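You operate a simulated robot arm through the tools that you are given. There is no shell and no other tool. Be economical: measure what you need, move in short steps, check, and stop when the job is done.

The job below is to be done with a simulated robot arm. You get a single attempt, and the scene is never put back.

JOB
Press the check button three times. Put the yellow pin block on top of the white block on the second shelf from the bottom of the grey rack. Take the black chock from the third shelf from the top of the grey rack and leave it on the grey cover there. Fetch the bearing block from the third shelf from the top of the grey rack and set it on the name plate there. Put the white foam cube on the third shelf from the top of the grey rack away on the fourth shelf from the bottom of the grey rack. Put the relay marked "24" from the second shelf from the bottom of the grey rack on the fourth shelf from the bottom of the grey rack and the relay labelled "48" on top of the silver spacer. Fetch the red reel and set it on the top of the black table. Fetch the blue strap roll and set it on the clear pane. Take the blue tub on the third shelf from the top of the grey rack and put it away on the top of the black carousel. Open the green drawer. The order is free. Set down upright: black chock, relay, blue tub.
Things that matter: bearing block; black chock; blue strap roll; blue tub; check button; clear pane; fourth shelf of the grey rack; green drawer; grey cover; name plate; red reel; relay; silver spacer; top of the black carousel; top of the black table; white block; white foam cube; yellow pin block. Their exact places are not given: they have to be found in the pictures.

Only the result counts: the job must be done as asked and must still hold three seconds after the hand-in. Knocking over, shifting, dropping, spilling or breaking anything else fails it. Lids that push on must go on centred and level and be pressed home; caps that screw on are set level and turned clockwise until they are tight.

ROBOT AND FRAMES
A 7-joint arm with a fingered hand on a trunk, on a base that drives. Base frame: it is fixed to the floor where the robot stands at the start and does not move with it; the origin is under the middle of the robot, x ahead of it, y to its left, z up. Readings come in cm, degrees, newtons and seconds.
With the tool pointing down near the work surface it reaches from about 32 to 74 cm from the robot's upright axis, wherever it stands. Its first joint turns from -166.0 to 166.0 degrees. Places, roughly: bearing block [-125, 75, 100]; black chock (10x5x6 cm) [-130, 150, 100]; blue strap roll (7x7x4 cm) [-130, 50, 140]; blue tub (6x6x6 cm) [-140, 10, 100]; check button [50, 10, 80]; clear pane (10x10x1 cm) [130, -60, 90]; fourth shelf of the grey rack [-140, 90, 130]; green drawer [550, 60, 50]; grey cover (10x10x1 cm) [-140, 110, 100]; name plate [-150, 25, 100]; red reel (6x6x6 cm) [-140, 60, 60]; relay [-125, 75, 50]; silver spacer (6x6x4 cm) [-130, 120, 60]; top of the black carousel [80, -210, 90]; top of the black table [70, 60, 80]; white block [-125, 150, 50]; white foam cube (7x7x7 cm) [-140, 70, 100]; yellow pin block (5x4x2 cm) [40, 80, 80]. Payload 4 kg.
The tool frame sits at the grasp point between the pads (the TCP): z along the fingers, y along the line on which they close. The tips reach 2.6 cm beyond it. Largest opening 13.2 cm; the body of the gripper starts 7.3 cm behind the TCP. The gripper is a hand of 4 fingers: y runs from the thumb to the fingers, the wrist lies at [0, 0, -23.9] in the tool frame.
Orientation is that of the tool frame in the base frame, as a unit quaternion [x, y, z, w]. With the fingers straight down and closing along the base's y, the tool's x points along the base's -x, its y along +y and its z along -z.

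CONTROLS
- The arm moves only by the tool send_rows. Its argument "motion" is a list that holds one entry, the list of rows, each a list of 6 numbers: the shift along the base's x, y, z in cm, then the turn, a rotation vector about the base's x, y, z in degrees. In form: [[[dx, dy, dz, ax, ay, az], ...]]. A call has 1 to 8 rows; each row shifts and turns the commanded pose from where the row before left it. A row lasts 0.2 s, in which the tool goes at most 5 cm and 8.6 degrees; a call with a longer step from one row to the next is refused whole. Where a pose cannot be reached the arm comes as near as it can. A force on the tool above 40 N (or 10 N above the force at the start of the call, whichever is more), or a blocked arm, ends the call early, and 0.2 s more pass. In this call time passes only in rows, and 0.2 s behind the last. It gives the time, the measured TCP pose, the force on the tool (base axes), the opening and the grip force at its end, in the units of the frame above (readings bear some noise), with the torque about the TCP (base axes, N m) and any sound that the robot's microphone picked up.
- Cameras (640 x 400 px; columns grow to the right, rows downward): "scene" is now at [1.13, 18.66, 144.94]; the picture's right is [0.42, -0.91, 0.00], its down [-0.67, -0.31, -0.67] and it looks along [0.61, 0.28, -0.74] (base axes); focal length 272 px, centre (320, 200). "wrist" rides on the gripper at [6.8, 0.2, -9.7] in the tool frame; the picture's right is [-0.03, 1.00, 0.00], its down [-0.82, -0.02, -0.58] and it looks along [-0.58, -0.01, 0.82] (tool axes); focal length 270 px, centre (320, 200).
- grab_frame(camera): a new picture of that camera. It takes no simulated time.
- lift_body(by): slides the trunk up (or, below 0, down) by that many cm; the arm and the scene camera ride with it, the base frame stays. It gives what a move gives, with no picture.
- roll_base(legs): drives the robot by 1 to 6 legs, each [ahead, turn to the left] in cm and degrees, along the robot's own axes; the way and the turn of a leg run together, so that a leg with both is an arc; at most 150 cm and 180 degrees a leg. The arm and the cameras ride along, it lands a little off, and it stops where it bumps. It gives what a move gives.
- finger_targets(finger1, finger2, finger3, thumb_bend): sets how far each is bent, from 0 (flat) to 1 (curled in); at 0.3 the hand is open as for a grip, at 0.7 the pads meet at the TCP. One left out holds its place. A second passes; each finger stops where it meets its share of the squeeze, and holds until it gets a number again. It is the only way to open and close the hand. It gives what a move gives, with no picture; readings hold the bend of each and the force on the fingers (four entries, about 0 where the hand has none), thumb and palm.
- head_to(pan, tilt): turns the head with the scene camera to pan (to the left, within 155 degrees either way) and tilt (down, from -29 to 69), counted from straight ahead of the robot. It gives what a move gives.
- measure_at(camera, pixels): for up to 12 pixels [column, row] of the newest picture of that camera ("zoom" is the newest enlarged one), the place [x, y, z] in the base frame of the surface seen there, good to about 0.2 cm. It takes no simulated time.
- enlarge(camera, box): a new picture of the part [left, top, right, bottom] of that camera's present view, enlarged. It takes no simulated time.
- hand_in(): hands the job in; it is judged then, once.

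Work in short steps. Measure before you move; look again where a grasp or a placing could have gone wrong, and mend it. You have 350 turns and 258 pictures in all, those below and enlarged ones among them. Open the gripper and draw the arm clear of the work before you hand the job in, unless the task says otherwise; then end with one line.

The tools are called after "Request:" by a JSON object that holds its "api" and its "payload". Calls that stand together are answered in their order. send_rows: Moves the arm, as the interface text tells. Its arguments: {"type":"object","properties":{"motion":{"type":"array","items":{"type":"array","items":{"type":"array","items":{"type":"number"}}}}},"required":["motion"]} The other tools are called the same way: lift_body (by) slides the trunk up or down; finger_targets (finger1, finger2, finger3, thumb_bend) moves the fingers one by one; roll_base (legs) drives the base; head_to (pan, tilt) turns the head that bears the scene camera; grab_frame (camera) takes a picture; measure_at (camera, pixels) gives the place of the surface under pixels of a picture; enlarge (camera, box) takes an enlarged picture of a part of a camera's view; hand_in () hands the job in.

At the start:

```text
t: 0.0
position: [27.81, 31.95, 115.2]
ee_rot: [0.0, 1.0, 0.0, 0.001]
force: [-0.8, -0.4, -0.2]
torque: [0.01, 0.01, 0.0]
grip_width: 13.2
grasp_force: 0.0
shape: jaw
bend: [0.3, 0.3, 0.3, 0.3]
finger forces: [0.1, 0.0, 0.1, 0.0, 0.0, 0.0]
trunk travel left (down, up): [-42.5, 16.5]
robot x, y, heading: [-0.04, 0.13, -0.3]
head pan, tilt: [25.0, 47.6]
```

scene: 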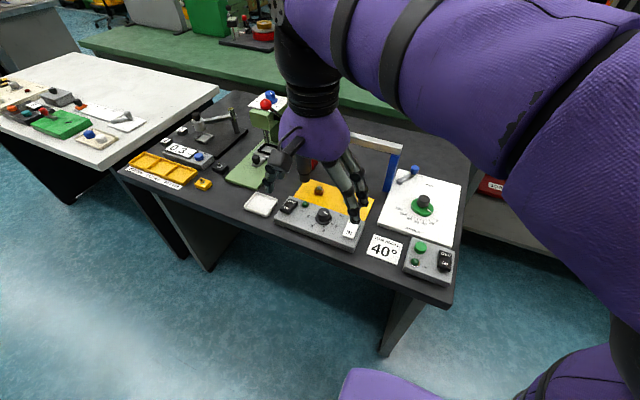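
wrist: 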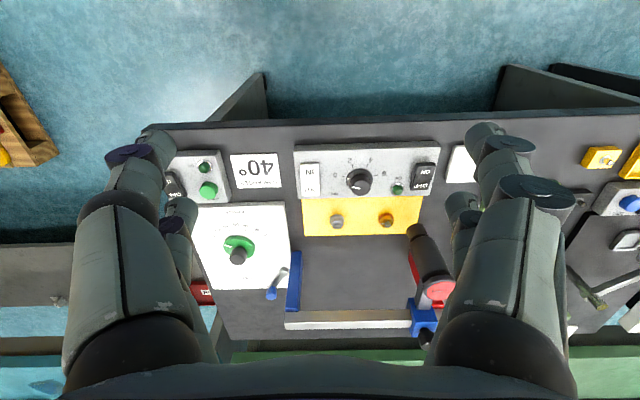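

I begin by looking closely at the black table: the button candidates are near (420,247) and the pin block near (203,184).

Request:
{"api": "enlarge", "payload": {"camera": "scene", "box": [260, 140, 480, 290]}}

Request:
{"api": "enlarge", "payload": {"camera": "scene", "box": [110, 80, 300, 220]}}

```text
2.67 times, centred on (370, 215) of scene
```

zoom: 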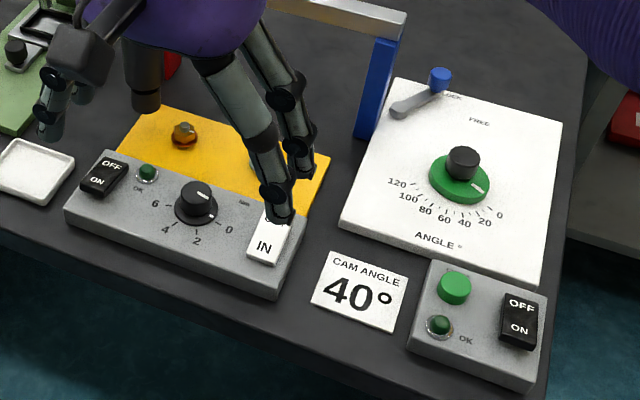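

```text
2.86 times, centred on (205, 150) of scene
```

zoom: 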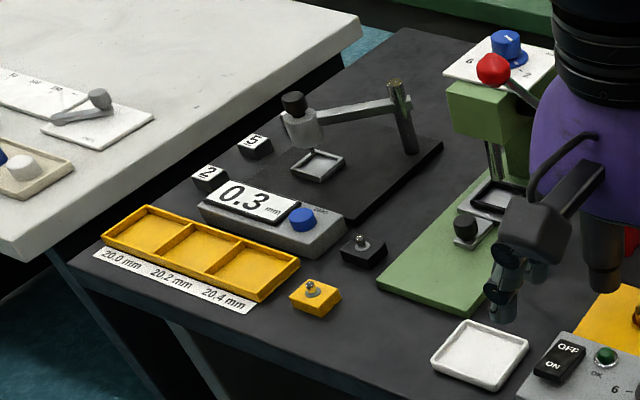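

The green button with the OK lamp sits at scene (420,247), and the yellow pin block at (203,184). I measure both, along with the table top.

Request:
{"api": "grab_frame", "payload": {"camera": "scene"}}

Request:
{"api": "measure_at", "payload": {"camera": "scene", "pixels": [[420, 245], [420, 250], [430, 262], [203, 184], [204, 179], [200, 182], [208, 183], [203, 188], [230, 200], [420, 205]]}}

Request:
{"api": "head_to", "payload": {"pan": 150, "tilt": 20}}

Request:
{"api": "grab_frame", "payload": {"camera": "scene"}}

```text
253 pictures are left
```

scene: 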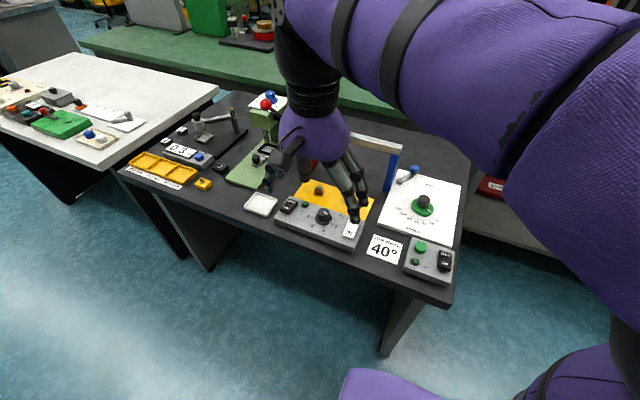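

```text
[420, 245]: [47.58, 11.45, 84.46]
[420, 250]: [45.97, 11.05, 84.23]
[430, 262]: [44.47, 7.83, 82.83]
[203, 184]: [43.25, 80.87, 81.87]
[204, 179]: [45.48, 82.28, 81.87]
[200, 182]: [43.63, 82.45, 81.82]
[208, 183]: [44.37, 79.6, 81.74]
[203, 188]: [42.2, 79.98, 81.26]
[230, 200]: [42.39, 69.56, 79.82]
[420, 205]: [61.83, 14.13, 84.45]
```

```text
t: 2.0
position: [27.89, 31.91, 115.14]
ee_rot: [0.0, 1.0, 0.0, 0.0]
force: [-0.6, -0.6, -0.1]
torque: [-0.02, 0.01, 0.03]
grip_width: 13.19
grasp_force: 0.1
shape: jaw
bend: [0.3, 0.3, 0.3, 0.3]
finger forces: [0.0, 0.1, 0.0, 0.1, 0.0, 0.1]
trunk travel left (down, up): [-42.5, 16.5]
robot x, y, heading: [0.01, -0.14, 0.0]
head pan, tilt: [150.0, 20.0]
```

```text
252 pictures are left
```

scene: 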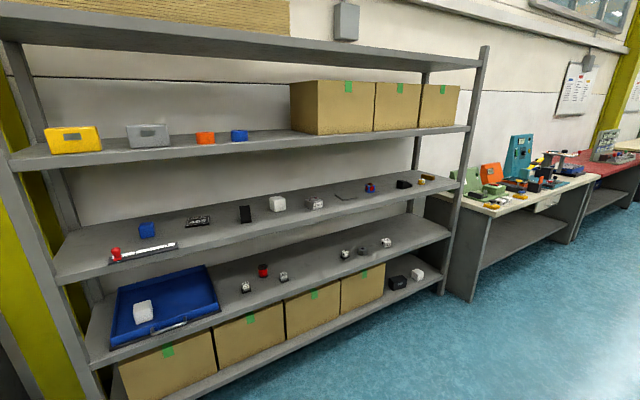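

The rack has five shelves. I zoom in on each region to identify the objects.

Request:
{"api": "enlarge", "payload": {"camera": "scene", "box": [20, 100, 260, 250]}}

Request:
{"api": "enlarge", "payload": {"camera": "scene", "box": [230, 160, 440, 292]}}

Request:
{"api": "enlarge", "payload": {"camera": "scene", "box": [100, 230, 340, 380]}}

Request:
{"api": "enlarge", "payload": {"camera": "scene", "box": [320, 160, 480, 300]}}

```text
2.67 times, centred on (140, 175) of scene
```

zoom: 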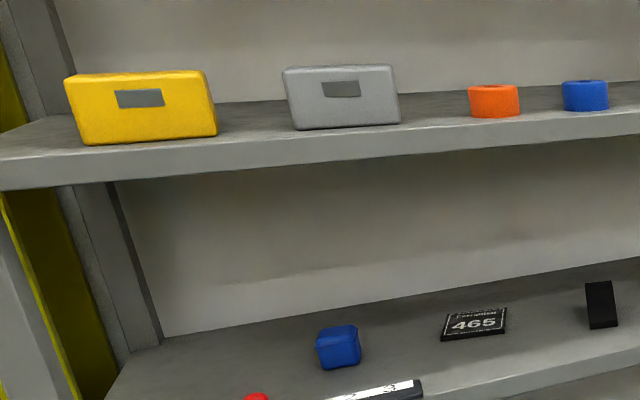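

```text
3.03 times, centred on (335, 226) of scene
```

zoom: 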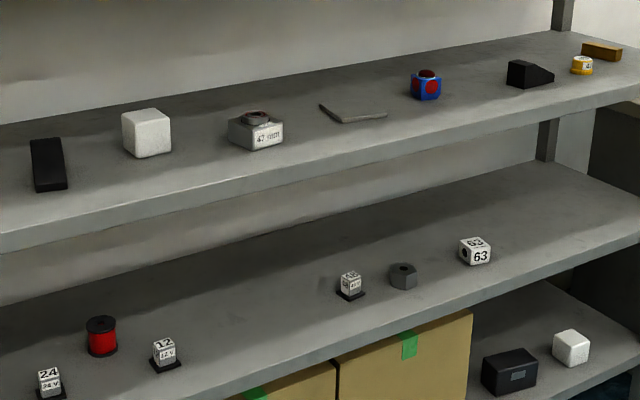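

```text
2.67 times, centred on (220, 305) of scene
```

zoom: 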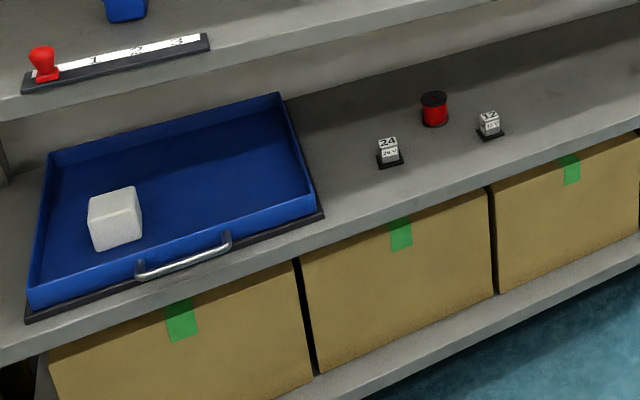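

```text
2.86 times, centred on (400, 230) of scene
```

zoom: 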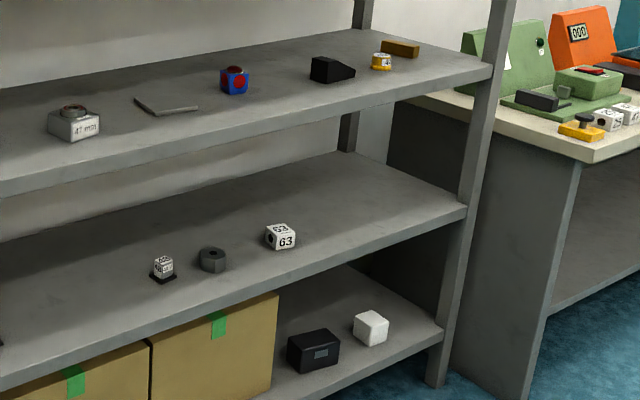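

Shelf contents are identified; now I measure item places from the scene picture.

Request:
{"api": "measure_at", "payload": {"camera": "scene", "pixels": [[147, 230], [198, 221], [246, 214], [277, 204], [314, 203], [345, 197], [370, 188], [404, 184], [421, 182], [427, 177], [238, 137], [205, 138]]}}

Request:
{"api": "measure_at", "payload": {"camera": "scene", "pixels": [[245, 288], [263, 270], [284, 277], [345, 254], [362, 251], [386, 243], [397, 282], [417, 274], [300, 260], [300, 216], [270, 136], [300, 284]]}}

Request:
{"api": "measure_at", "payload": {"camera": "scene", "pixels": [[200, 156], [300, 143], [440, 131], [470, 126], [460, 187], [300, 234], [300, 290], [480, 50], [440, 294], [10, 160], [300, 40], [300, 380]]}}

Request:
{"api": "head_to", "payload": {"pan": -70, "tilt": 20}}

Request:
{"api": "grab_frame", "payload": {"camera": "scene"}}

Request:
{"api": "head_to", "payload": {"pan": -20, "tilt": 15}}

Request:
{"api": "grab_frame", "payload": {"camera": "scene"}}

Request:
{"api": "head_to", "payload": {"pan": 40, "tilt": 15}}

Request:
{"api": "grab_frame", "payload": {"camera": "scene"}}

```text
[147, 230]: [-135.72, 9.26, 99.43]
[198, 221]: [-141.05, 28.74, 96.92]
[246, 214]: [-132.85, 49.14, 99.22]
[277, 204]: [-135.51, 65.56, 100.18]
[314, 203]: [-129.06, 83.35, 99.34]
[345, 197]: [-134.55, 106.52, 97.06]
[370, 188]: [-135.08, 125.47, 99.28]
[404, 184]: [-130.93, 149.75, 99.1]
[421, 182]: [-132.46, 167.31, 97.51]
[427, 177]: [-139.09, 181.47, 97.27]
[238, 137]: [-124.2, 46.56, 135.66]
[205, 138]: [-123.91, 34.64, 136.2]
```

```text
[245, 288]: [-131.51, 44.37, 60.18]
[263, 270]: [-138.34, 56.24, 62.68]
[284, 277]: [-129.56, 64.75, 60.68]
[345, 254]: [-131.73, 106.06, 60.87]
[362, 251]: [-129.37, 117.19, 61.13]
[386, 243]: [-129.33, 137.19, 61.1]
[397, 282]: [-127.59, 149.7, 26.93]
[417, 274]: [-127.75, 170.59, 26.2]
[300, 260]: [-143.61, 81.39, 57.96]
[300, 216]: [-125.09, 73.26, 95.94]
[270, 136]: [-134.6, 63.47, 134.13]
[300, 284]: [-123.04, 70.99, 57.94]
```

```text
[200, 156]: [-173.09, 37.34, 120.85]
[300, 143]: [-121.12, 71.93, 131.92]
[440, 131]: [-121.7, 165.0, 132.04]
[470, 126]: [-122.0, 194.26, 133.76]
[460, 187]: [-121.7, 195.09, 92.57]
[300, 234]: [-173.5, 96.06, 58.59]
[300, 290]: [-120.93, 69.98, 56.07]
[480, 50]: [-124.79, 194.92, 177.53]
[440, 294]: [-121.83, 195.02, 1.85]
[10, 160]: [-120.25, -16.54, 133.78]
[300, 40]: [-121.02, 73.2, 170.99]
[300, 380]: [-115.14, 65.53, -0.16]
```

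```text
t: 5.2
position: [27.91, 31.88, 115.2]
ee_rot: [0.0, 1.0, -0.001, 0.001]
force: [0.5, -0.6, 1.2]
torque: [-0.03, -0.03, 0.02]
grip_width: 13.19
grasp_force: 0.1
shape: jaw
bend: [0.3, 0.3, 0.3, 0.3]
finger forces: [0.0, 0.0, 0.0, 0.0, 0.0, 0.0]
trunk travel left (down, up): [-42.5, 16.5]
robot x, y, heading: [0.15, -0.5, -0.0]
head pan, tilt: [-70.0, 20.0]
```

```text
247 pictures are left
```

scene: 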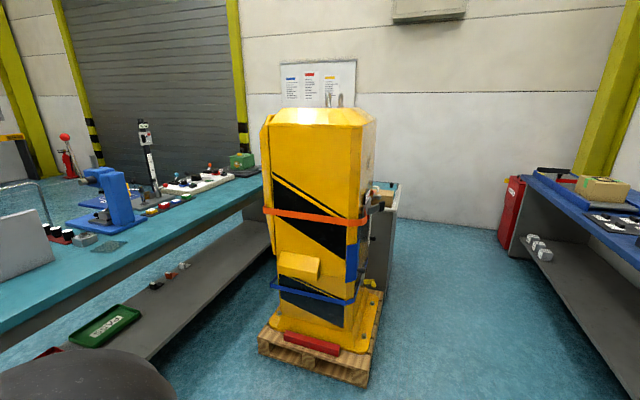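

```text
t: 6.4
position: [27.75, 31.97, 115.28]
ee_rot: [0.0, 1.0, 0.0, 0.0]
force: [-0.1, -0.1, 0.2]
torque: [-0.01, -0.03, -0.03]
grip_width: 13.19
grasp_force: 0.0
shape: jaw
bend: [0.3, 0.3, 0.3, 0.3]
finger forces: [0.0, 0.0, 0.1, 0.0, 0.0, 0.0]
trunk travel left (down, up): [-42.5, 16.5]
robot x, y, heading: [0.1, 0.04, -0.1]
head pan, tilt: [-20.0, 15.0]
```

```text
246 pictures are left
```

scene: 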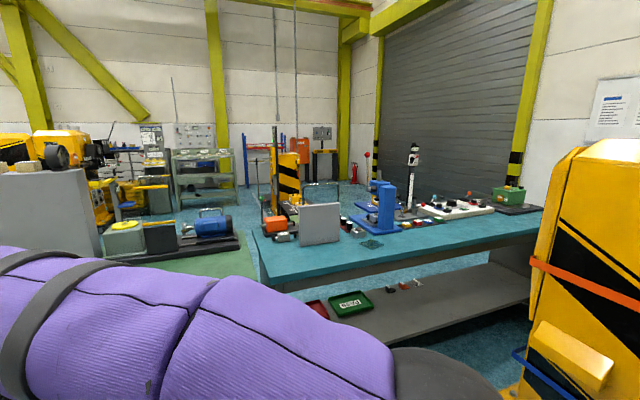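

```text
t: 7.7
position: [27.91, 31.87, 115.2]
ee_rot: [0.001, 1.0, 0.0, -0.001]
force: [-0.5, -0.9, 0.3]
torque: [-0.02, 0.0, -0.03]
grip_width: 13.2
grasp_force: 0.1
shape: jaw
bend: [0.3, 0.3, 0.3, 0.3]
finger forces: [0.0, 0.0, 0.1, 0.0, 0.0, 0.0]
trunk travel left (down, up): [-42.5, 16.5]
robot x, y, heading: [0.38, -0.08, 0.3]
head pan, tilt: [40.0, 15.0]
```

```text
245 pictures are left
```

scene: 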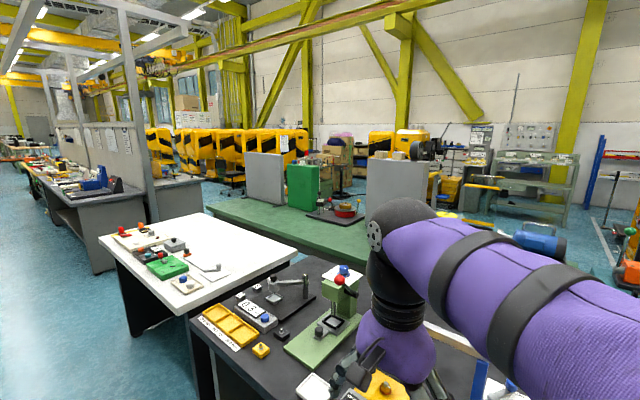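

Rack shelf heights are about 58, 96.5 and 134, with the front edge at x≈-120.5. I start with the button: I curl every finger but one, so I first see how the fingers sit.

Request:
{"api": "finger_targets", "payload": {"finger1": 1, "finger2": 0.5, "finger3": 1, "thumb_bend": 1}}

Request:
{"api": "head_to", "payload": {"pan": 25, "tilt": 47}}

Request:
{"api": "grab_frame", "payload": {"camera": "wrist"}}

Request:
{"api": "enlarge", "payload": {"camera": "scene", "box": [240, 60, 480, 290]}}

```text
t: 8.7
position: [27.82, 31.83, 115.13]
ee_rot: [0.0, 1.0, 0.0, 0.0]
force: [-0.2, 0.4, 0.2]
torque: [0.0, 0.0, 0.0]
grip_width: 0.63
grasp_force: 0.0
shape: fingers
bend: [0.95, 0.5, 1.0, 1.0]
finger forces: [0.0, 0.0, 0.1, 0.1, 0.0, 0.0]
trunk travel left (down, up): [-42.5, 16.5]
robot x, y, heading: [0.03, -0.12, 0.1]
head pan, tilt: [40.0, 15.0]
```

```text
t: 9.7
position: [27.9, 31.87, 115.23]
ee_rot: [0.0, 1.0, 0.0, 0.0]
force: [0.1, 0.2, -0.1]
torque: [0.03, 0.0, -0.05]
grip_width: 0.64
grasp_force: 0.0
shape: fingers
bend: [0.96, 0.5, 1.0, 1.0]
finger forces: [0.0, 0.1, 0.1, 0.0, 0.0, 0.0]
trunk travel left (down, up): [-42.5, 16.5]
robot x, y, heading: [0.54, -0.22, -0.0]
head pan, tilt: [25.0, 47.0]
```

```text
244 pictures are left
```

wrist: 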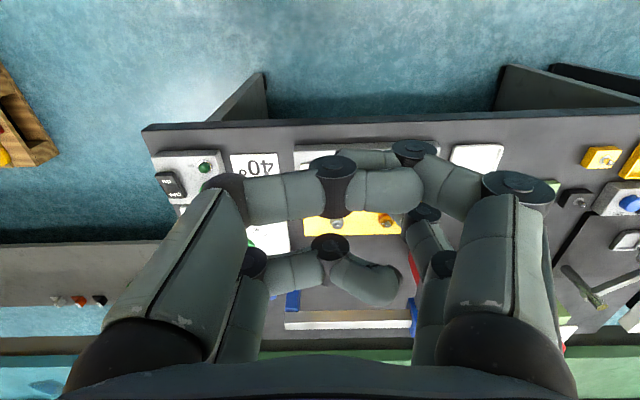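

```text
1.74 times, centred on (360, 175) of scene
```

zoom: 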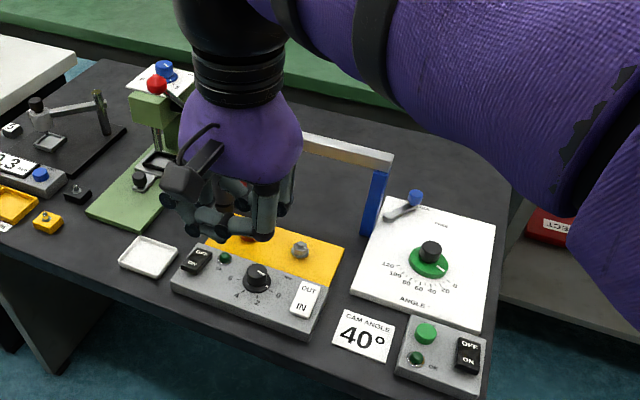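

Three fingers curl away and finger 2 stays straight on the right side. I straighten it a little more and measure where its tip is.

Request:
{"api": "finger_targets", "payload": {"finger2": 0.35}}

Request:
{"api": "grab_frame", "payload": {"camera": "wrist"}}

Request:
{"api": "enlarge", "payload": {"camera": "wrist", "box": [360, 100, 600, 250]}}

Request:
{"api": "enlarge", "payload": {"camera": "scene", "box": [270, 100, 410, 210]}}

```text
t: 10.7
position: [27.87, 31.97, 115.15]
ee_rot: [0.0, 1.0, 0.0, 0.0]
force: [0.1, 0.0, 0.7]
torque: [-0.01, 0.01, -0.02]
grip_width: 0.58
grasp_force: 0.1
shape: fingers
bend: [0.96, 0.35, 1.0, 1.0]
finger forces: [0.0, 0.1, 0.0, 0.0, 0.0, 0.1]
trunk travel left (down, up): [-42.5, 16.5]
robot x, y, heading: [-0.02, 0.24, -0.1]
head pan, tilt: [25.0, 47.0]
```

```text
242 pictures are left
```

wrist: 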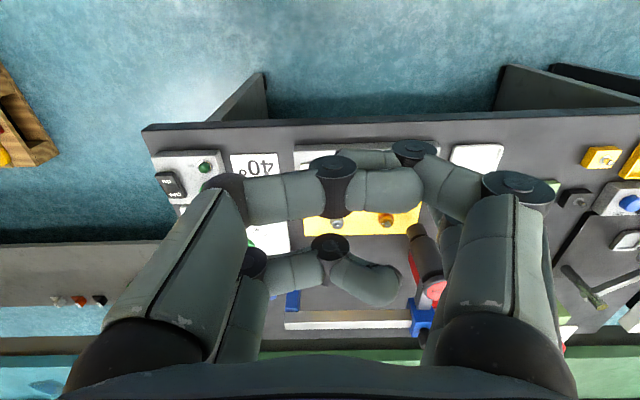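

```text
2.67 times, centred on (480, 175) of wrist
```

zoom: 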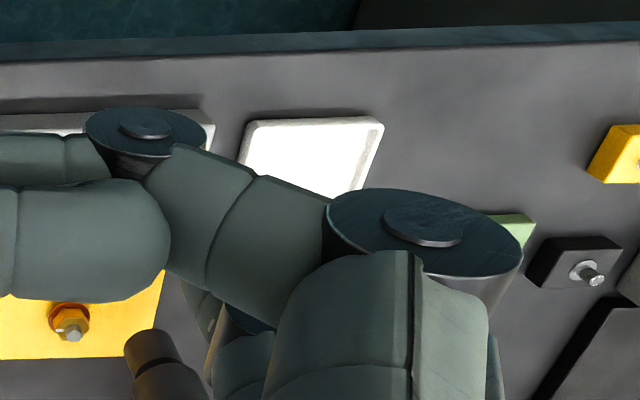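

```text
3.64 times, centred on (340, 155) of scene
```

zoom: 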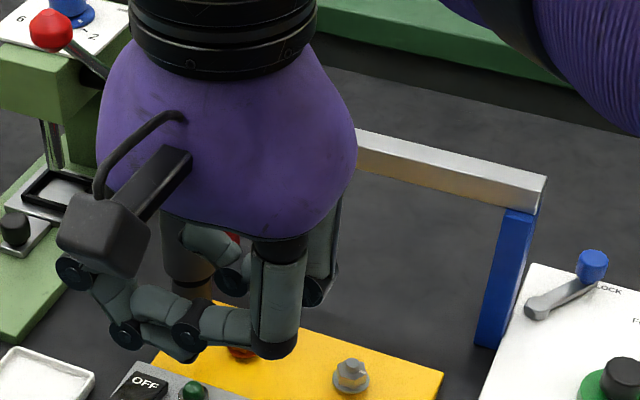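

Finger 2 is hidden behind the near right finger, so I swap: I straighten finger 1 and curl finger 2.

Request:
{"api": "finger_targets", "payload": {"finger1": 0.4}}

Request:
{"api": "finger_targets", "payload": {"finger2": 1}}

Request:
{"api": "grab_frame", "payload": {"camera": "wrist"}}

Request:
{"api": "enlarge", "payload": {"camera": "scene", "box": [270, 100, 410, 210]}}

```text
t: 11.7
position: [27.89, 31.95, 115.22]
ee_rot: [0.0, 1.0, 0.0, 0.0]
force: [-0.2, -0.7, -0.6]
torque: [-0.01, 0.02, -0.04]
grip_width: 3.88
grasp_force: 0.1
shape: fingers
bend: [0.4, 0.35, 1.0, 1.0]
finger forces: [0.1, 0.0, 0.0, 0.0, 0.1, 0.1]
trunk travel left (down, up): [-42.5, 16.5]
robot x, y, heading: [-0.34, -0.19, -0.1]
head pan, tilt: [25.0, 47.0]
```

```text
t: 12.7
position: [27.81, 31.88, 115.21]
ee_rot: [0.0, 1.0, 0.0, 0.0]
force: [-0.6, 1.1, 0.4]
torque: [0.01, 0.01, 0.0]
grip_width: 3.86
grasp_force: 0.1
shape: fingers
bend: [0.4, 0.87, 1.0, 1.0]
finger forces: [0.0, 0.1, 0.0, 0.1, 0.1, 0.1]
trunk travel left (down, up): [-42.5, 16.5]
robot x, y, heading: [-0.27, 0.32, 0.1]
head pan, tilt: [25.0, 47.0]
```

```text
239 pictures are left
```

wrist: 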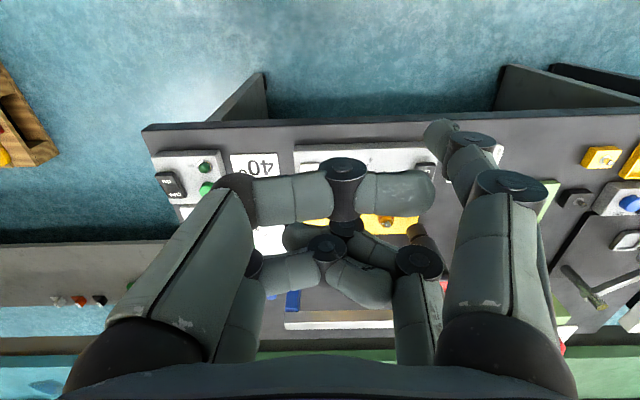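

```text
3.64 times, centred on (340, 155) of scene
```

zoom: 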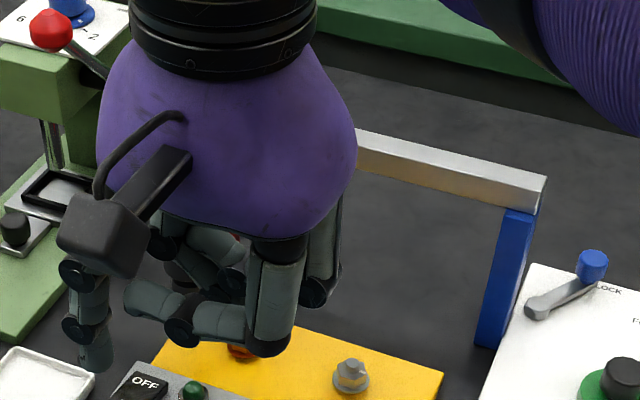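

Now finger 1 stands straight, visible in the wrist picture with its tip at about (440,130). I measure the tip.

Request:
{"api": "measure_at", "payload": {"camera": "wrist", "pixels": [[437, 130], [440, 125], [432, 138], [445, 140], [455, 160], [400, 190], [425, 185]]}}

Request:
{"api": "measure_at", "payload": {"camera": "zoom", "pixels": [[97, 365], [97, 355], [185, 330]]}}

```text
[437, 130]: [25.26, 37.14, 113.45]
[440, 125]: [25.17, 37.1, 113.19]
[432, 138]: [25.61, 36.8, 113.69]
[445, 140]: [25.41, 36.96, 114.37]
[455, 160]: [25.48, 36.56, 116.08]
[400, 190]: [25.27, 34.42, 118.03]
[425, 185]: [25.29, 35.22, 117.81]
```

```text
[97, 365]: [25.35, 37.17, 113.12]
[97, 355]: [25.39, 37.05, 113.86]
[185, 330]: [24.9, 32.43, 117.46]
```

Finger 1's tip is about (-1.7,+4.5,-2.6) from the TCP. I zoom on the button to get its centre.

Request:
{"api": "enlarge", "payload": {"camera": "scene", "box": [390, 220, 470, 290]}}

```text
5.71 times, centred on (430, 255) of scene
```

zoom: 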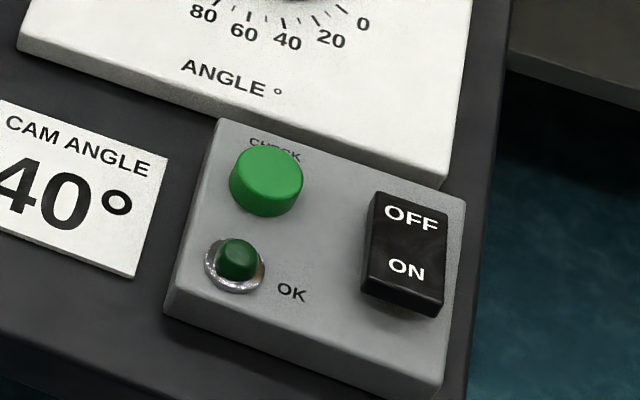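

The button is labelled CHECK, top centre at about (269,168) in this zoom.

Request:
{"api": "measure_at", "payload": {"camera": "zoom", "pixels": [[269, 168], [240, 165], [298, 175], [265, 148], [272, 188], [237, 250], [400, 215], [407, 280], [330, 200]]}}

```text
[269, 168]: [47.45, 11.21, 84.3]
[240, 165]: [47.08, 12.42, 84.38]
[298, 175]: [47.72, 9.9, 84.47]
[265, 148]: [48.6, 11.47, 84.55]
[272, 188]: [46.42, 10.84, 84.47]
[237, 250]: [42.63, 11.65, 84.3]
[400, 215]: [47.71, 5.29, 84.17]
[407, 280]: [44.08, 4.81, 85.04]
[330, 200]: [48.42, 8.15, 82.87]
```

Button centre is (47.5,11.2,84.4). I move over it at height, then lower to just above.

Request:
{"api": "send_rows", "payload": {"motion": [[[2.67, -3.15, 0, 0, 0, 0], [2.67, -3.15, 0, 0, 0, 0], [2.67, -3.15, 0, 0, 0, 0], [2.67, -3.15, 0, 0, 0, 0], [2.67, -3.15, 0, 0, 0, 0], [2.67, -3.15, 0, 0, 0, 0], [2.67, -3.15, 0, 0, 0, 0], [2.67, -3.15, 0, 0, 0, 0]]]}}

Request:
{"api": "send_rows", "payload": {"motion": [[[0, 0, -4, 0, 0, 0], [0, 0, -4, 0, 0, 0], [0, 0, -4, 0, 0, 0], [0, 0, -4, 0, 0, 0], [0, 0, -4, 0, 0, 0], [0, 0, -2, 0, 0, 0], [0, 0, -1, 0, 0, 0]]]}}

Request:
{"api": "grab_frame", "payload": {"camera": "wrist"}}

Request:
{"api": "grab_frame", "payload": {"camera": "scene"}}

```text
t: 14.5
position: [49.06, 6.45, 115.33]
ee_rot: [0.0, 1.0, 0.001, 0.001]
force: [1.0, -0.3, 0.1]
torque: [0.0, -0.02, -0.02]
grip_width: 3.88
grasp_force: 0.1
shape: fingers
bend: [0.4, 0.87, 1.0, 1.0]
finger forces: [0.0, 0.1, 0.1, 0.0, 0.0, 0.0]
trunk travel left (down, up): [-42.5, 16.5]
robot x, y, heading: [-0.26, -0.05, -0.0]
head pan, tilt: [25.0, 47.0]
```

```text
t: 16.1
position: [49.39, 6.79, 92.17]
ee_rot: [0.001, 1.0, 0.0, -0.001]
force: [0.6, 0.4, -0.3]
torque: [0.0, 0.04, 0.01]
grip_width: 3.83
grasp_force: 0.0
shape: fingers
bend: [0.4, 0.87, 1.0, 1.0]
finger forces: [0.0, 0.0, 0.0, 0.0, 0.0, 0.0]
trunk travel left (down, up): [-42.5, 16.5]
robot x, y, heading: [-0.13, 0.02, -0.2]
head pan, tilt: [25.0, 47.0]
```

```text
236 pictures are left
```

wrist: 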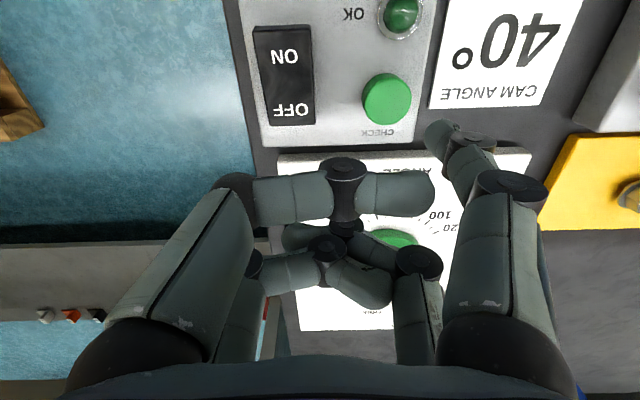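

```text
235 pictures are left
```

scene: 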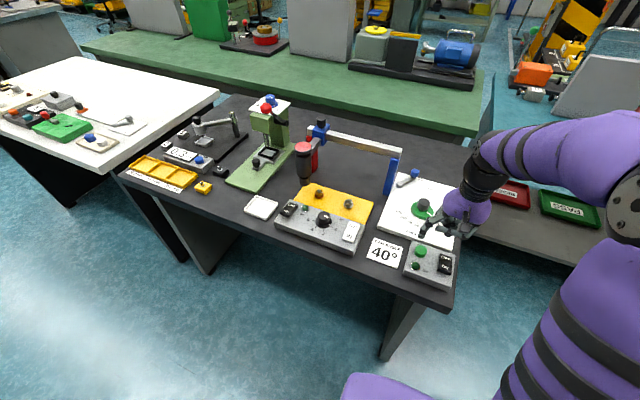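

Request:
{"api": "measure_at", "payload": {"camera": "wrist", "pixels": [[437, 130], [385, 98], [440, 145], [455, 160], [505, 180]]}}

Request:
{"api": "enlarge", "payload": {"camera": "scene", "box": [390, 170, 500, 290]}}

```text
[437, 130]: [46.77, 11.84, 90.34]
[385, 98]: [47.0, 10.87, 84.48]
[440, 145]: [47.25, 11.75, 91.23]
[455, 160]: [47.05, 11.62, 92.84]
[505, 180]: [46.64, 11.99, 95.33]
```

```text
3.33 times, centred on (445, 230) of scene
```

zoom: 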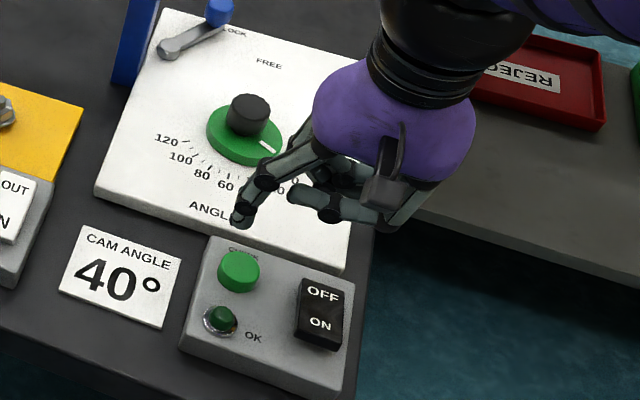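

The tip is over the button at height about 89.6. I lower 4 cm, then in small steps to feel contact.

Request:
{"api": "send_rows", "payload": {"motion": [[[0, 0, -2, 0, 0, 0], [0, 0, -2, 0, 0, 0], [0, 0, -0.4, 0, 0, 0], [0, 0, -0.4, 0, 0, 0], [0, 0, -0.4, 0, 0, 0]]]}}

Request:
{"api": "enlarge", "payload": {"camera": "scene", "box": [390, 170, 500, 290]}}

```text
t: 17.3
position: [49.2, 6.79, 86.98]
ee_rot: [0.0, 1.0, -0.001, 0.0]
force: [0.3, -1.6, 1.6]
torque: [0.07, 0.01, -0.02]
grip_width: 3.87
grasp_force: 0.7
shape: fingers
bend: [0.4, 0.87, 1.0, 1.0]
finger forces: [1.4, 0.1, 0.1, 0.0, 0.0, 0.0]
trunk travel left (down, up): [-42.5, 16.5]
robot x, y, heading: [0.49, 0.13, 0.1]
head pan, tilt: [25.0, 47.0]
heard: click
```

```text
3.33 times, centred on (445, 230) of scene
```

zoom: 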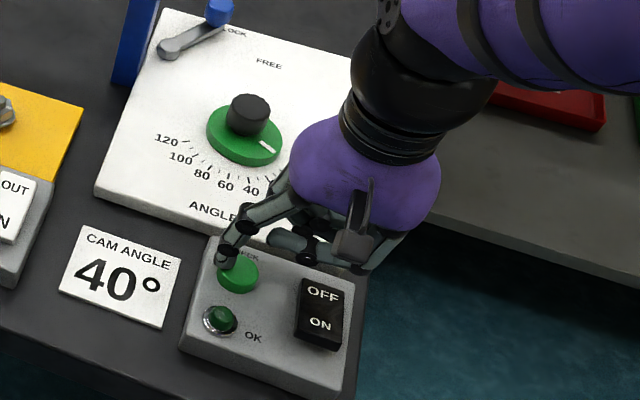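

A click was heard: press one. I release fully and repeat twice, listening each time.

Request:
{"api": "send_rows", "payload": {"motion": [[[0, 0, 1, 0, 0, 0], [0, 0, 1, 0, 0, 0], [0, 0, 0, 0, 0, 0]]]}}

Request:
{"api": "send_rows", "payload": {"motion": [[[0, 0, -0.7, 0, 0, 0], [0, 0, -0.7, 0, 0, 0], [0, 0, -0.6, 0, 0, 0]]]}}

Request:
{"api": "send_rows", "payload": {"motion": [[[0, 0, 1, 0, 0, 0], [0, 0, 1, 0, 0, 0], [0, 0, 0, 0, 0, 0]]]}}

```text
t: 18.1
position: [49.24, 6.75, 88.97]
ee_rot: [0.0, 1.0, 0.001, 0.0]
force: [0.3, 0.0, 0.3]
torque: [-0.02, 0.0, -0.02]
grip_width: 3.87
grasp_force: 0.1
shape: fingers
bend: [0.4, 0.87, 1.0, 1.0]
finger forces: [0.0, 0.0, 0.0, 0.1, 0.0, 0.0]
trunk travel left (down, up): [-42.5, 16.5]
robot x, y, heading: [-0.08, 0.05, -0.1]
head pan, tilt: [25.0, 47.0]
```

```text
t: 18.9
position: [49.25, 6.76, 87.02]
ee_rot: [0.0, 1.0, 0.0, -0.001]
force: [-1.0, -0.3, 1.8]
torque: [0.04, 0.05, 0.04]
grip_width: 3.87
grasp_force: 0.8
shape: fingers
bend: [0.4, 0.87, 1.0, 1.0]
finger forces: [1.4, 0.0, 0.0, 0.0, 0.0, 0.0]
trunk travel left (down, up): [-42.5, 16.5]
robot x, y, heading: [-0.13, -0.0, -0.2]
head pan, tilt: [25.0, 47.0]
heard: click
```

```text
t: 19.7
position: [49.19, 6.81, 89.07]
ee_rot: [0.0, 1.0, 0.0, -0.001]
force: [-0.7, -1.0, -0.3]
torque: [0.01, 0.01, 0.02]
grip_width: 3.89
grasp_force: 0.1
shape: fingers
bend: [0.4, 0.87, 1.0, 1.0]
finger forces: [0.1, 0.0, 0.0, 0.1, 0.0, 0.0]
trunk travel left (down, up): [-42.5, 16.5]
robot x, y, heading: [0.02, -0.14, -0.2]
head pan, tilt: [25.0, 47.0]
```

Second click heard. Third press, then up and clear.

Request:
{"api": "send_rows", "payload": {"motion": [[[0, 0, -0.7, 0, 0, 0], [0, 0, -0.7, 0, 0, 0], [0, 0, -0.6, 0, 0, 0]]]}}

Request:
{"api": "send_rows", "payload": {"motion": [[[0, 0, 3, 0, 0, 0], [0, 0, 4, 0, 0, 0], [0, 0, 4, 0, 0, 0], [0, 0, 4, 0, 0, 0], [0, 0, 4, 0, 0, 0], [0, 0, 4, 0, 0, 0], [0, 0, 4, 0, 0, 0]]]}}

Request:
{"api": "enlarge", "payload": {"camera": "scene", "box": [390, 170, 500, 290]}}

```text
t: 20.5
position: [49.17, 6.77, 87.1]
ee_rot: [0.0, 1.0, 0.0, 0.0]
force: [-0.2, -1.2, 1.1]
torque: [0.06, 0.03, 0.0]
grip_width: 3.85
grasp_force: 0.5
shape: fingers
bend: [0.4, 0.87, 1.0, 1.0]
finger forces: [1.3, 0.0, 0.0, 0.0, 0.1, 0.0]
trunk travel left (down, up): [-42.5, 16.5]
robot x, y, heading: [0.35, -0.19, 0.4]
head pan, tilt: [25.0, 47.0]
```

```text
t: 22.1
position: [49.19, 6.9, 113.91]
ee_rot: [0.0, 1.0, 0.0, 0.0]
force: [-0.9, 0.4, -0.1]
torque: [0.01, -0.01, -0.03]
grip_width: 3.88
grasp_force: 0.1
shape: fingers
bend: [0.4, 0.87, 1.0, 1.0]
finger forces: [0.0, 0.0, 0.0, 0.1, 0.1, 0.0]
trunk travel left (down, up): [-42.5, 16.5]
robot x, y, heading: [0.13, 0.01, -0.0]
head pan, tilt: [25.0, 47.0]
```

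```text
3.33 times, centred on (445, 230) of scene
```

zoom: 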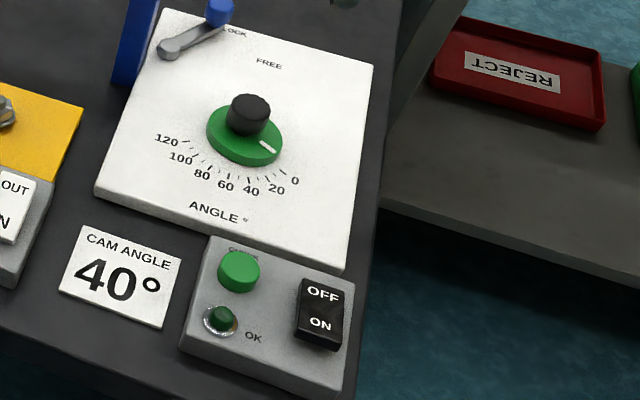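

The third press made no click, although commanded the same. Before deciding, I probe the button gently at shallower depths to learn how force grows with depth.

Request:
{"api": "send_rows", "payload": {"motion": [[[0, 0, -5, 0, 0, 0], [0, 0, -5, 0, 0, 0], [0, 0, -5, 0, 0, 0], [0, 0, -5, 0, 0, 0], [0, 0, -4, 0, 0, 0], [0, 0, -2, 0, 0, 0], [0, 0, -0.5, 0, 0, 0]]]}}

Request:
{"api": "enlarge", "payload": {"camera": "scene", "box": [400, 220, 450, 270]}}

```text
t: 23.7
position: [49.11, 6.54, 87.44]
ee_rot: [0.0, 1.0, 0.0, 0.0]
force: [-0.5, 0.0, -0.2]
torque: [0.05, 0.0, 0.0]
grip_width: 3.89
grasp_force: 0.1
shape: fingers
bend: [0.4, 0.87, 1.0, 1.0]
finger forces: [0.2, 0.1, 0.0, 0.0, 0.0, 0.0]
trunk travel left (down, up): [-42.5, 16.5]
robot x, y, heading: [-0.08, 0.17, 0.0]
head pan, tilt: [25.0, 47.0]
```

```text
8.00 times, centred on (425, 245) of scene
```

zoom: 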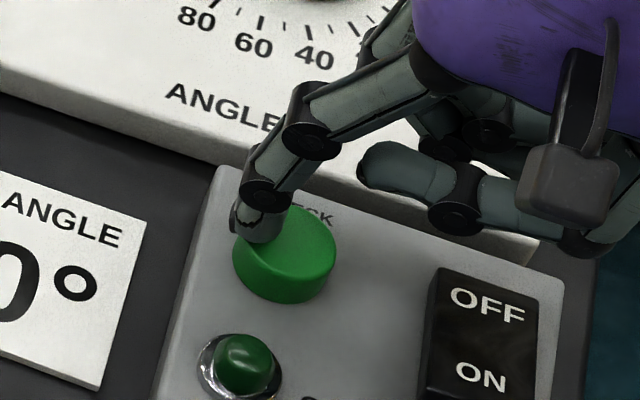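

Contact begins at about 87.5. I step down slowly and listen for where the click comes.

Request:
{"api": "send_rows", "payload": {"motion": [[[0, 0, -0.15, 0, 0, 0], [0, 0, 0, 0, 0, 0]]]}}

Request:
{"api": "send_rows", "payload": {"motion": [[[0, 0, -0.1, 0, 0, 0], [0, 0, 0, 0, 0, 0]]]}}

```text
t: 24.3
position: [49.18, 6.53, 87.43]
ee_rot: [0.0, 1.0, 0.0, 0.0]
force: [-0.2, -0.4, 1.2]
torque: [0.04, 0.02, 0.04]
grip_width: 3.89
grasp_force: 0.1
shape: fingers
bend: [0.4, 0.87, 1.0, 1.0]
finger forces: [0.5, 0.0, 0.0, 0.0, 0.0, 0.0]
trunk travel left (down, up): [-42.5, 16.5]
robot x, y, heading: [0.22, -0.04, 0.0]
head pan, tilt: [25.0, 47.0]
```

```text
t: 24.9
position: [49.18, 6.62, 87.36]
ee_rot: [0.0, 1.0, -0.001, 0.0]
force: [-0.3, -0.7, 0.5]
torque: [0.05, 0.0, 0.04]
grip_width: 3.87
grasp_force: 0.2
shape: fingers
bend: [0.4, 0.87, 1.0, 1.0]
finger forces: [0.8, 0.1, 0.0, 0.0, 0.0, 0.0]
trunk travel left (down, up): [-42.5, 16.5]
robot x, y, heading: [0.31, 0.32, -0.2]
head pan, tilt: [25.0, 47.0]
```

Request:
{"api": "send_rows", "payload": {"motion": [[[0, 0, -0.1, 0, 0, 0], [0, 0, 0, 0, 0, 0]]]}}

```text
t: 25.5
position: [49.1, 6.65, 87.22]
ee_rot: [0.0, 1.0, 0.0, 0.0]
force: [0.0, 0.1, 1.0]
torque: [0.04, 0.02, 0.04]
grip_width: 3.87
grasp_force: 0.6
shape: fingers
bend: [0.4, 0.87, 1.0, 1.0]
finger forces: [0.9, 0.1, 0.0, 0.0, 0.1, 0.0]
trunk travel left (down, up): [-42.5, 16.5]
robot x, y, heading: [-0.21, -0.27, -0.0]
head pan, tilt: [25.0, 47.0]
```

Still no click at 0.9 N, so the threshold is close to the depth used before. Stepping further.

Request:
{"api": "send_rows", "payload": {"motion": [[[0, 0, -0.1, 0, 0, 0], [0, 0, 0, 0, 0, 0]]]}}

```text
t: 26.1
position: [49.25, 6.67, 87.03]
ee_rot: [0.0, 1.0, 0.0, 0.0]
force: [0.0, -0.5, 0.9]
torque: [0.02, 0.05, 0.06]
grip_width: 3.87
grasp_force: 0.9
shape: fingers
bend: [0.4, 0.87, 1.0, 1.0]
finger forces: [1.2, 0.0, 0.0, 0.0, 0.0, 0.0]
trunk travel left (down, up): [-42.5, 16.5]
robot x, y, heading: [0.01, -0.05, 0.4]
head pan, tilt: [25.0, 47.0]
```

No click at 1.2 N: the threshold is marginal, so the silent press most likely fell short. I go a bit deeper.

Request:
{"api": "send_rows", "payload": {"motion": [[[0, 0, -0.1, 0, 0, 0], [0, 0, 0, 0, 0, 0]]]}}

```text
t: 26.7
position: [49.19, 6.65, 86.91]
ee_rot: [0.0, 1.0, 0.0, 0.0]
force: [-0.4, 0.1, 1.9]
torque: [0.07, 0.04, 0.01]
grip_width: 3.85
grasp_force: 1.6
shape: fingers
bend: [0.4, 0.87, 1.0, 1.0]
finger forces: [1.7, 0.1, 0.0, 0.0, 0.0, 0.0]
trunk travel left (down, up): [-42.5, 16.5]
robot x, y, heading: [-0.23, 0.14, 0.1]
head pan, tilt: [25.0, 47.0]
heard: click
```

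Third registered click heard (threshold confirmed at about 86.95), so three presses are done. I raise clear and retract over the robot's side, then open the fingers.

Request:
{"api": "send_rows", "payload": {"motion": [[[0, 0, 4, 0, 0, 0], [0, 0, 5, 0, 0, 0], [0, 0, 5, 0, 0, 0], [0, 0, 5, 0, 0, 0], [0, 0, 5, 0, 0, 0], [0, 0, 4, 0, 0, 0]]]}}

Request:
{"api": "send_rows", "payload": {"motion": [[[-4, 2, 0, 0, 0, 8.5], [-4, 2, 0, 0, 0, 8.5], [-4, 2, 0, 0, 0, 8.5], [0, 2, 0, 0, 0, 8.5], [0, 2, 0, 0, 0, 8.5], [0, 2, 0, 0, 0, 8.5], [0, 2, 0, 0, 0, 8.5], [0, 2, 0, 0, 0, 8.5]]]}}

Request:
{"api": "finger_targets", "payload": {"finger1": 0.3, "finger2": 0.3, "finger3": 0.3, "thumb_bend": 0.3}}

Request:
{"api": "send_rows", "payload": {"motion": [[[0, 2, 0, 0, 0, 8.5], [0, 2, 0, 0, 0, 8.5], [0, 2, 0, 0, 0, 8.5], [0, 0, 0, 0, 0, 8.5], [0, 0, 0, 0, 0, 8.5], [0, 0, 0, 0, 0, 8.5], [0, 0, 0, 0, 0, 8.5], [0, 0, 0, 0, 0, 8.5]]]}}

Request:
{"api": "grab_frame", "payload": {"camera": "scene"}}

```text
t: 28.1
position: [49.01, 6.99, 115.37]
ee_rot: [0.0, 1.0, 0.0, -0.001]
force: [0.2, -0.6, 0.1]
torque: [-0.02, -0.02, 0.0]
grip_width: 3.88
grasp_force: 0.1
shape: fingers
bend: [0.4, 0.87, 1.0, 1.0]
finger forces: [0.0, 0.1, 0.0, 0.0, 0.0, 0.1]
trunk travel left (down, up): [-42.5, 16.5]
robot x, y, heading: [0.19, -0.24, 0.2]
head pan, tilt: [25.0, 47.0]
```

```text
t: 29.9
position: [37.2, 22.78, 115.0]
ee_rot: [-0.56, 0.828, 0.0, 0.0]
force: [-0.4, 0.2, -0.1]
torque: [0.02, -0.01, 0.0]
grip_width: 3.9
grasp_force: 0.1
shape: fingers
bend: [0.4, 0.87, 1.0, 1.0]
finger forces: [0.0, 0.0, 0.1, 0.1, 0.0, 0.0]
trunk travel left (down, up): [-42.5, 16.5]
robot x, y, heading: [0.05, 0.03, 0.1]
head pan, tilt: [25.0, 47.0]
```

```text
t: 30.9
position: [37.31, 22.72, 114.97]
ee_rot: [-0.559, 0.829, 0.0, 0.0]
force: [0.5, -0.2, 0.2]
torque: [0.02, -0.03, 0.0]
grip_width: 13.23
grasp_force: 0.0
shape: fingers
bend: [0.3, 0.3, 0.3, 0.3]
finger forces: [0.0, 0.1, 0.1, 0.0, 0.0, 0.1]
trunk travel left (down, up): [-42.5, 16.5]
robot x, y, heading: [-0.1, 0.03, -0.3]
head pan, tilt: [25.0, 47.0]
```

```text
t: 32.7
position: [37.25, 28.62, 115.09]
ee_rot: [0.927, -0.375, 0.0, 0.0]
force: [-0.4, 0.9, -0.6]
torque: [-0.05, -0.04, 0.0]
grip_width: 13.26
grasp_force: 0.1
shape: fingers
bend: [0.3, 0.3, 0.3, 0.3]
finger forces: [0.0, 0.1, 0.1, 0.0, 0.0, 0.1]
trunk travel left (down, up): [-42.5, 16.5]
robot x, y, heading: [-0.08, -0.04, -0.1]
head pan, tilt: [25.0, 47.0]
```

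```text
230 pictures are left
```

scene: 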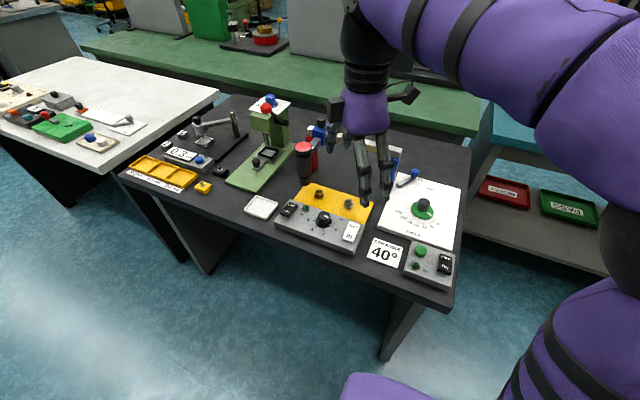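

The flip works (camera side now far from the robot). I finish the 180° flip, then back off and drive in front of the yellow pin block.

Request:
{"api": "send_rows", "payload": {"motion": [[[0, -4, 0, 0, 0, 8.5], [0, -5, 0, 0, 0, 8.5], [0, -5, 0, 0, 0, 8.5], [0, -5, 0, 0, 0, 8.5], [0, -5, 0, 0, 0, 8.5], [0, -4, 0, 0, 0, 1.5]]]}}

Request:
{"api": "roll_base", "payload": {"legs": [[-15, 0], [0, 90], [80, 0], [0, -90]]}}

Request:
{"api": "head_to", "payload": {"pan": 0, "tilt": 45}}

Request:
{"api": "grab_frame", "payload": {"camera": "scene"}}

Request:
{"api": "grab_frame", "payload": {"camera": "wrist"}}

```text
t: 34.1
position: [28.89, 7.02, 108.66]
ee_rot: [1.0, -0.001, 0.001, 0.0]
force: [0.3, -0.1, -0.4]
torque: [-0.04, 0.0, -0.02]
grip_width: 13.25
grasp_force: 0.0
shape: fingers
bend: [0.3, 0.3, 0.3, 0.3]
finger forces: [0.1, 0.1, 0.1, 0.0, 0.1, 0.1]
out of reach, approached as far as the arm can: row 4, 5, 6
trunk travel left (down, up): [-42.5, 16.5]
robot x, y, heading: [-0.09, -0.01, -0.2]
head pan, tilt: [25.0, 47.0]
```

```text
t: 47.8
position: [11.63, 86.4, 108.47]
ee_rot: [1.0, 0.013, -0.001, 0.0]
force: [0.1, -0.2, -0.4]
torque: [0.01, 0.01, 0.0]
grip_width: 13.24
grasp_force: 0.0
shape: fingers
bend: [0.3, 0.3, 0.3, 0.3]
finger forces: [0.0, 0.0, 0.1, 0.1, 0.0, 0.0]
trunk travel left (down, up): [-42.5, 16.5]
robot x, y, heading: [-17.54, 78.52, 1.5]
head pan, tilt: [25.0, 47.0]
```

```text
t: 48.7
position: [11.76, 86.26, 108.47]
ee_rot: [1.0, 0.013, 0.0, 0.0]
force: [-0.8, -0.8, 0.5]
torque: [0.03, 0.02, 0.0]
grip_width: 13.26
grasp_force: 0.0
shape: fingers
bend: [0.3, 0.3, 0.3, 0.3]
finger forces: [0.0, 0.1, 0.0, 0.1, 0.0, 0.1]
trunk travel left (down, up): [-42.5, 16.5]
robot x, y, heading: [-17.25, 78.37, 1.4]
head pan, tilt: [0.0, 45.0]
```

```text
229 pictures are left
```

scene: 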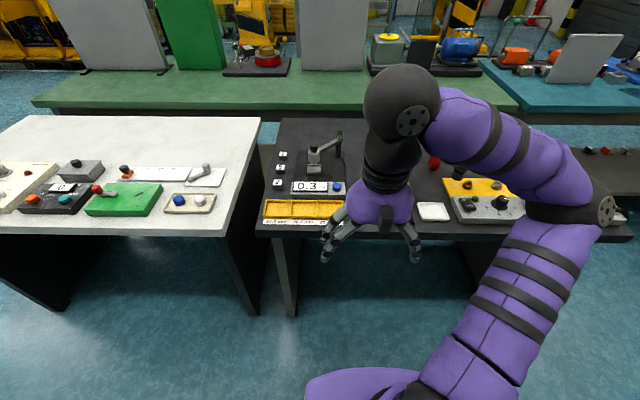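

```text
228 pictures are left
```

wrist: 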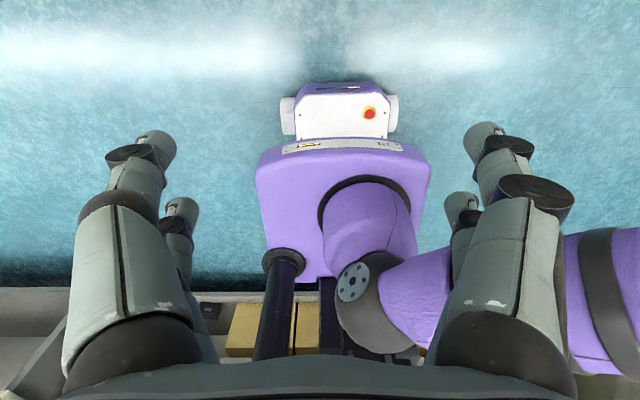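

The robot now stands at (-17.4,78.4), and the pin block is about 61 cm ahead. I tilt the tool 40° forward (camera on top) while moving ahead.

Request:
{"api": "send_rows", "payload": {"motion": [[[3, -1, 1, 0, -5, 0], [3, -1, 1, 0, -5, 0], [3, -1, 1, 0, -5, 0], [3, -1, 0, 0, -5, 0], [3, -0.5, 0, 0, -5, 0], [3, -0.5, 0, 0, -5, 0], [2, 0, 0, 0, -5, 0], [2, 0, 0, 0, -5, 0]]]}}

Request:
{"api": "grab_frame", "payload": {"camera": "wrist"}}

Request:
{"api": "grab_frame", "payload": {"camera": "scene"}}

```text
t: 50.5
position: [22.64, 89.42, 104.59]
ee_rot: [0.939, 0.011, 0.343, 0.005]
force: [-0.3, 0.5, 0.0]
torque: [0.04, 0.03, -0.01]
grip_width: 13.25
grasp_force: 0.0
shape: fingers
bend: [0.3, 0.3, 0.3, 0.3]
finger forces: [0.1, 0.0, 0.0, 0.0, 0.0, 0.0]
out of reach, approached as far as the arm can: row 1, 2, 3, 4, 5, 6, 7, 8
trunk travel left (down, up): [-42.5, 16.5]
robot x, y, heading: [-17.37, 78.59, 1.7]
head pan, tilt: [0.0, 45.0]
```

```text
227 pictures are left
```

wrist: 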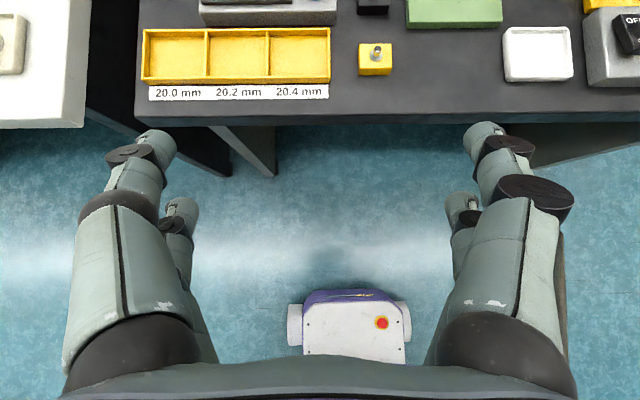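

```text
226 pictures are left
```

scene: 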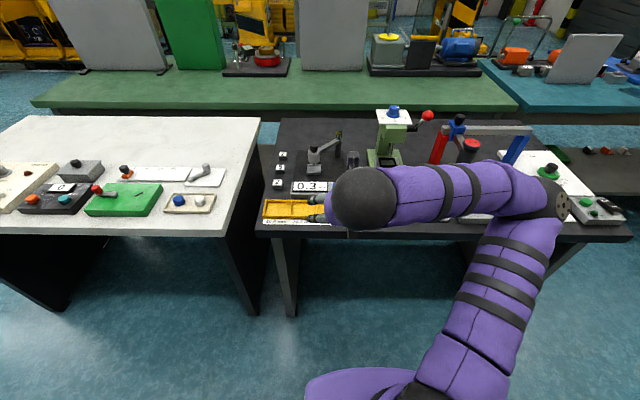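

The arm lags its commanded place. I continue forward and down and see whether it settles.

Request:
{"api": "send_rows", "payload": {"motion": [[[3, 0, -2, 0, 0, 0], [3, 0, -2, 0, 0, 0], [2, 0, -2, 0, 0, 0], [0, 0, -2, 0, 0, 0], [0, 0, 0, 0, 0, 0]]]}}

```text
t: 51.7
position: [23.54, 89.13, 99.89]
ee_rot: [0.939, 0.013, 0.342, 0.004]
force: [0.8, 0.8, 0.2]
torque: [0.01, 0.0, 0.01]
grip_width: 13.26
grasp_force: 0.1
shape: fingers
bend: [0.3, 0.3, 0.3, 0.3]
finger forces: [0.0, 0.0, 0.0, 0.0, 0.0, 0.0]
out of reach, approached as far as the arm can: row 1, 2, 3
trunk travel left (down, up): [-42.5, 16.5]
robot x, y, heading: [-17.31, 78.63, 1.5]
head pan, tilt: [0.0, 45.0]
```

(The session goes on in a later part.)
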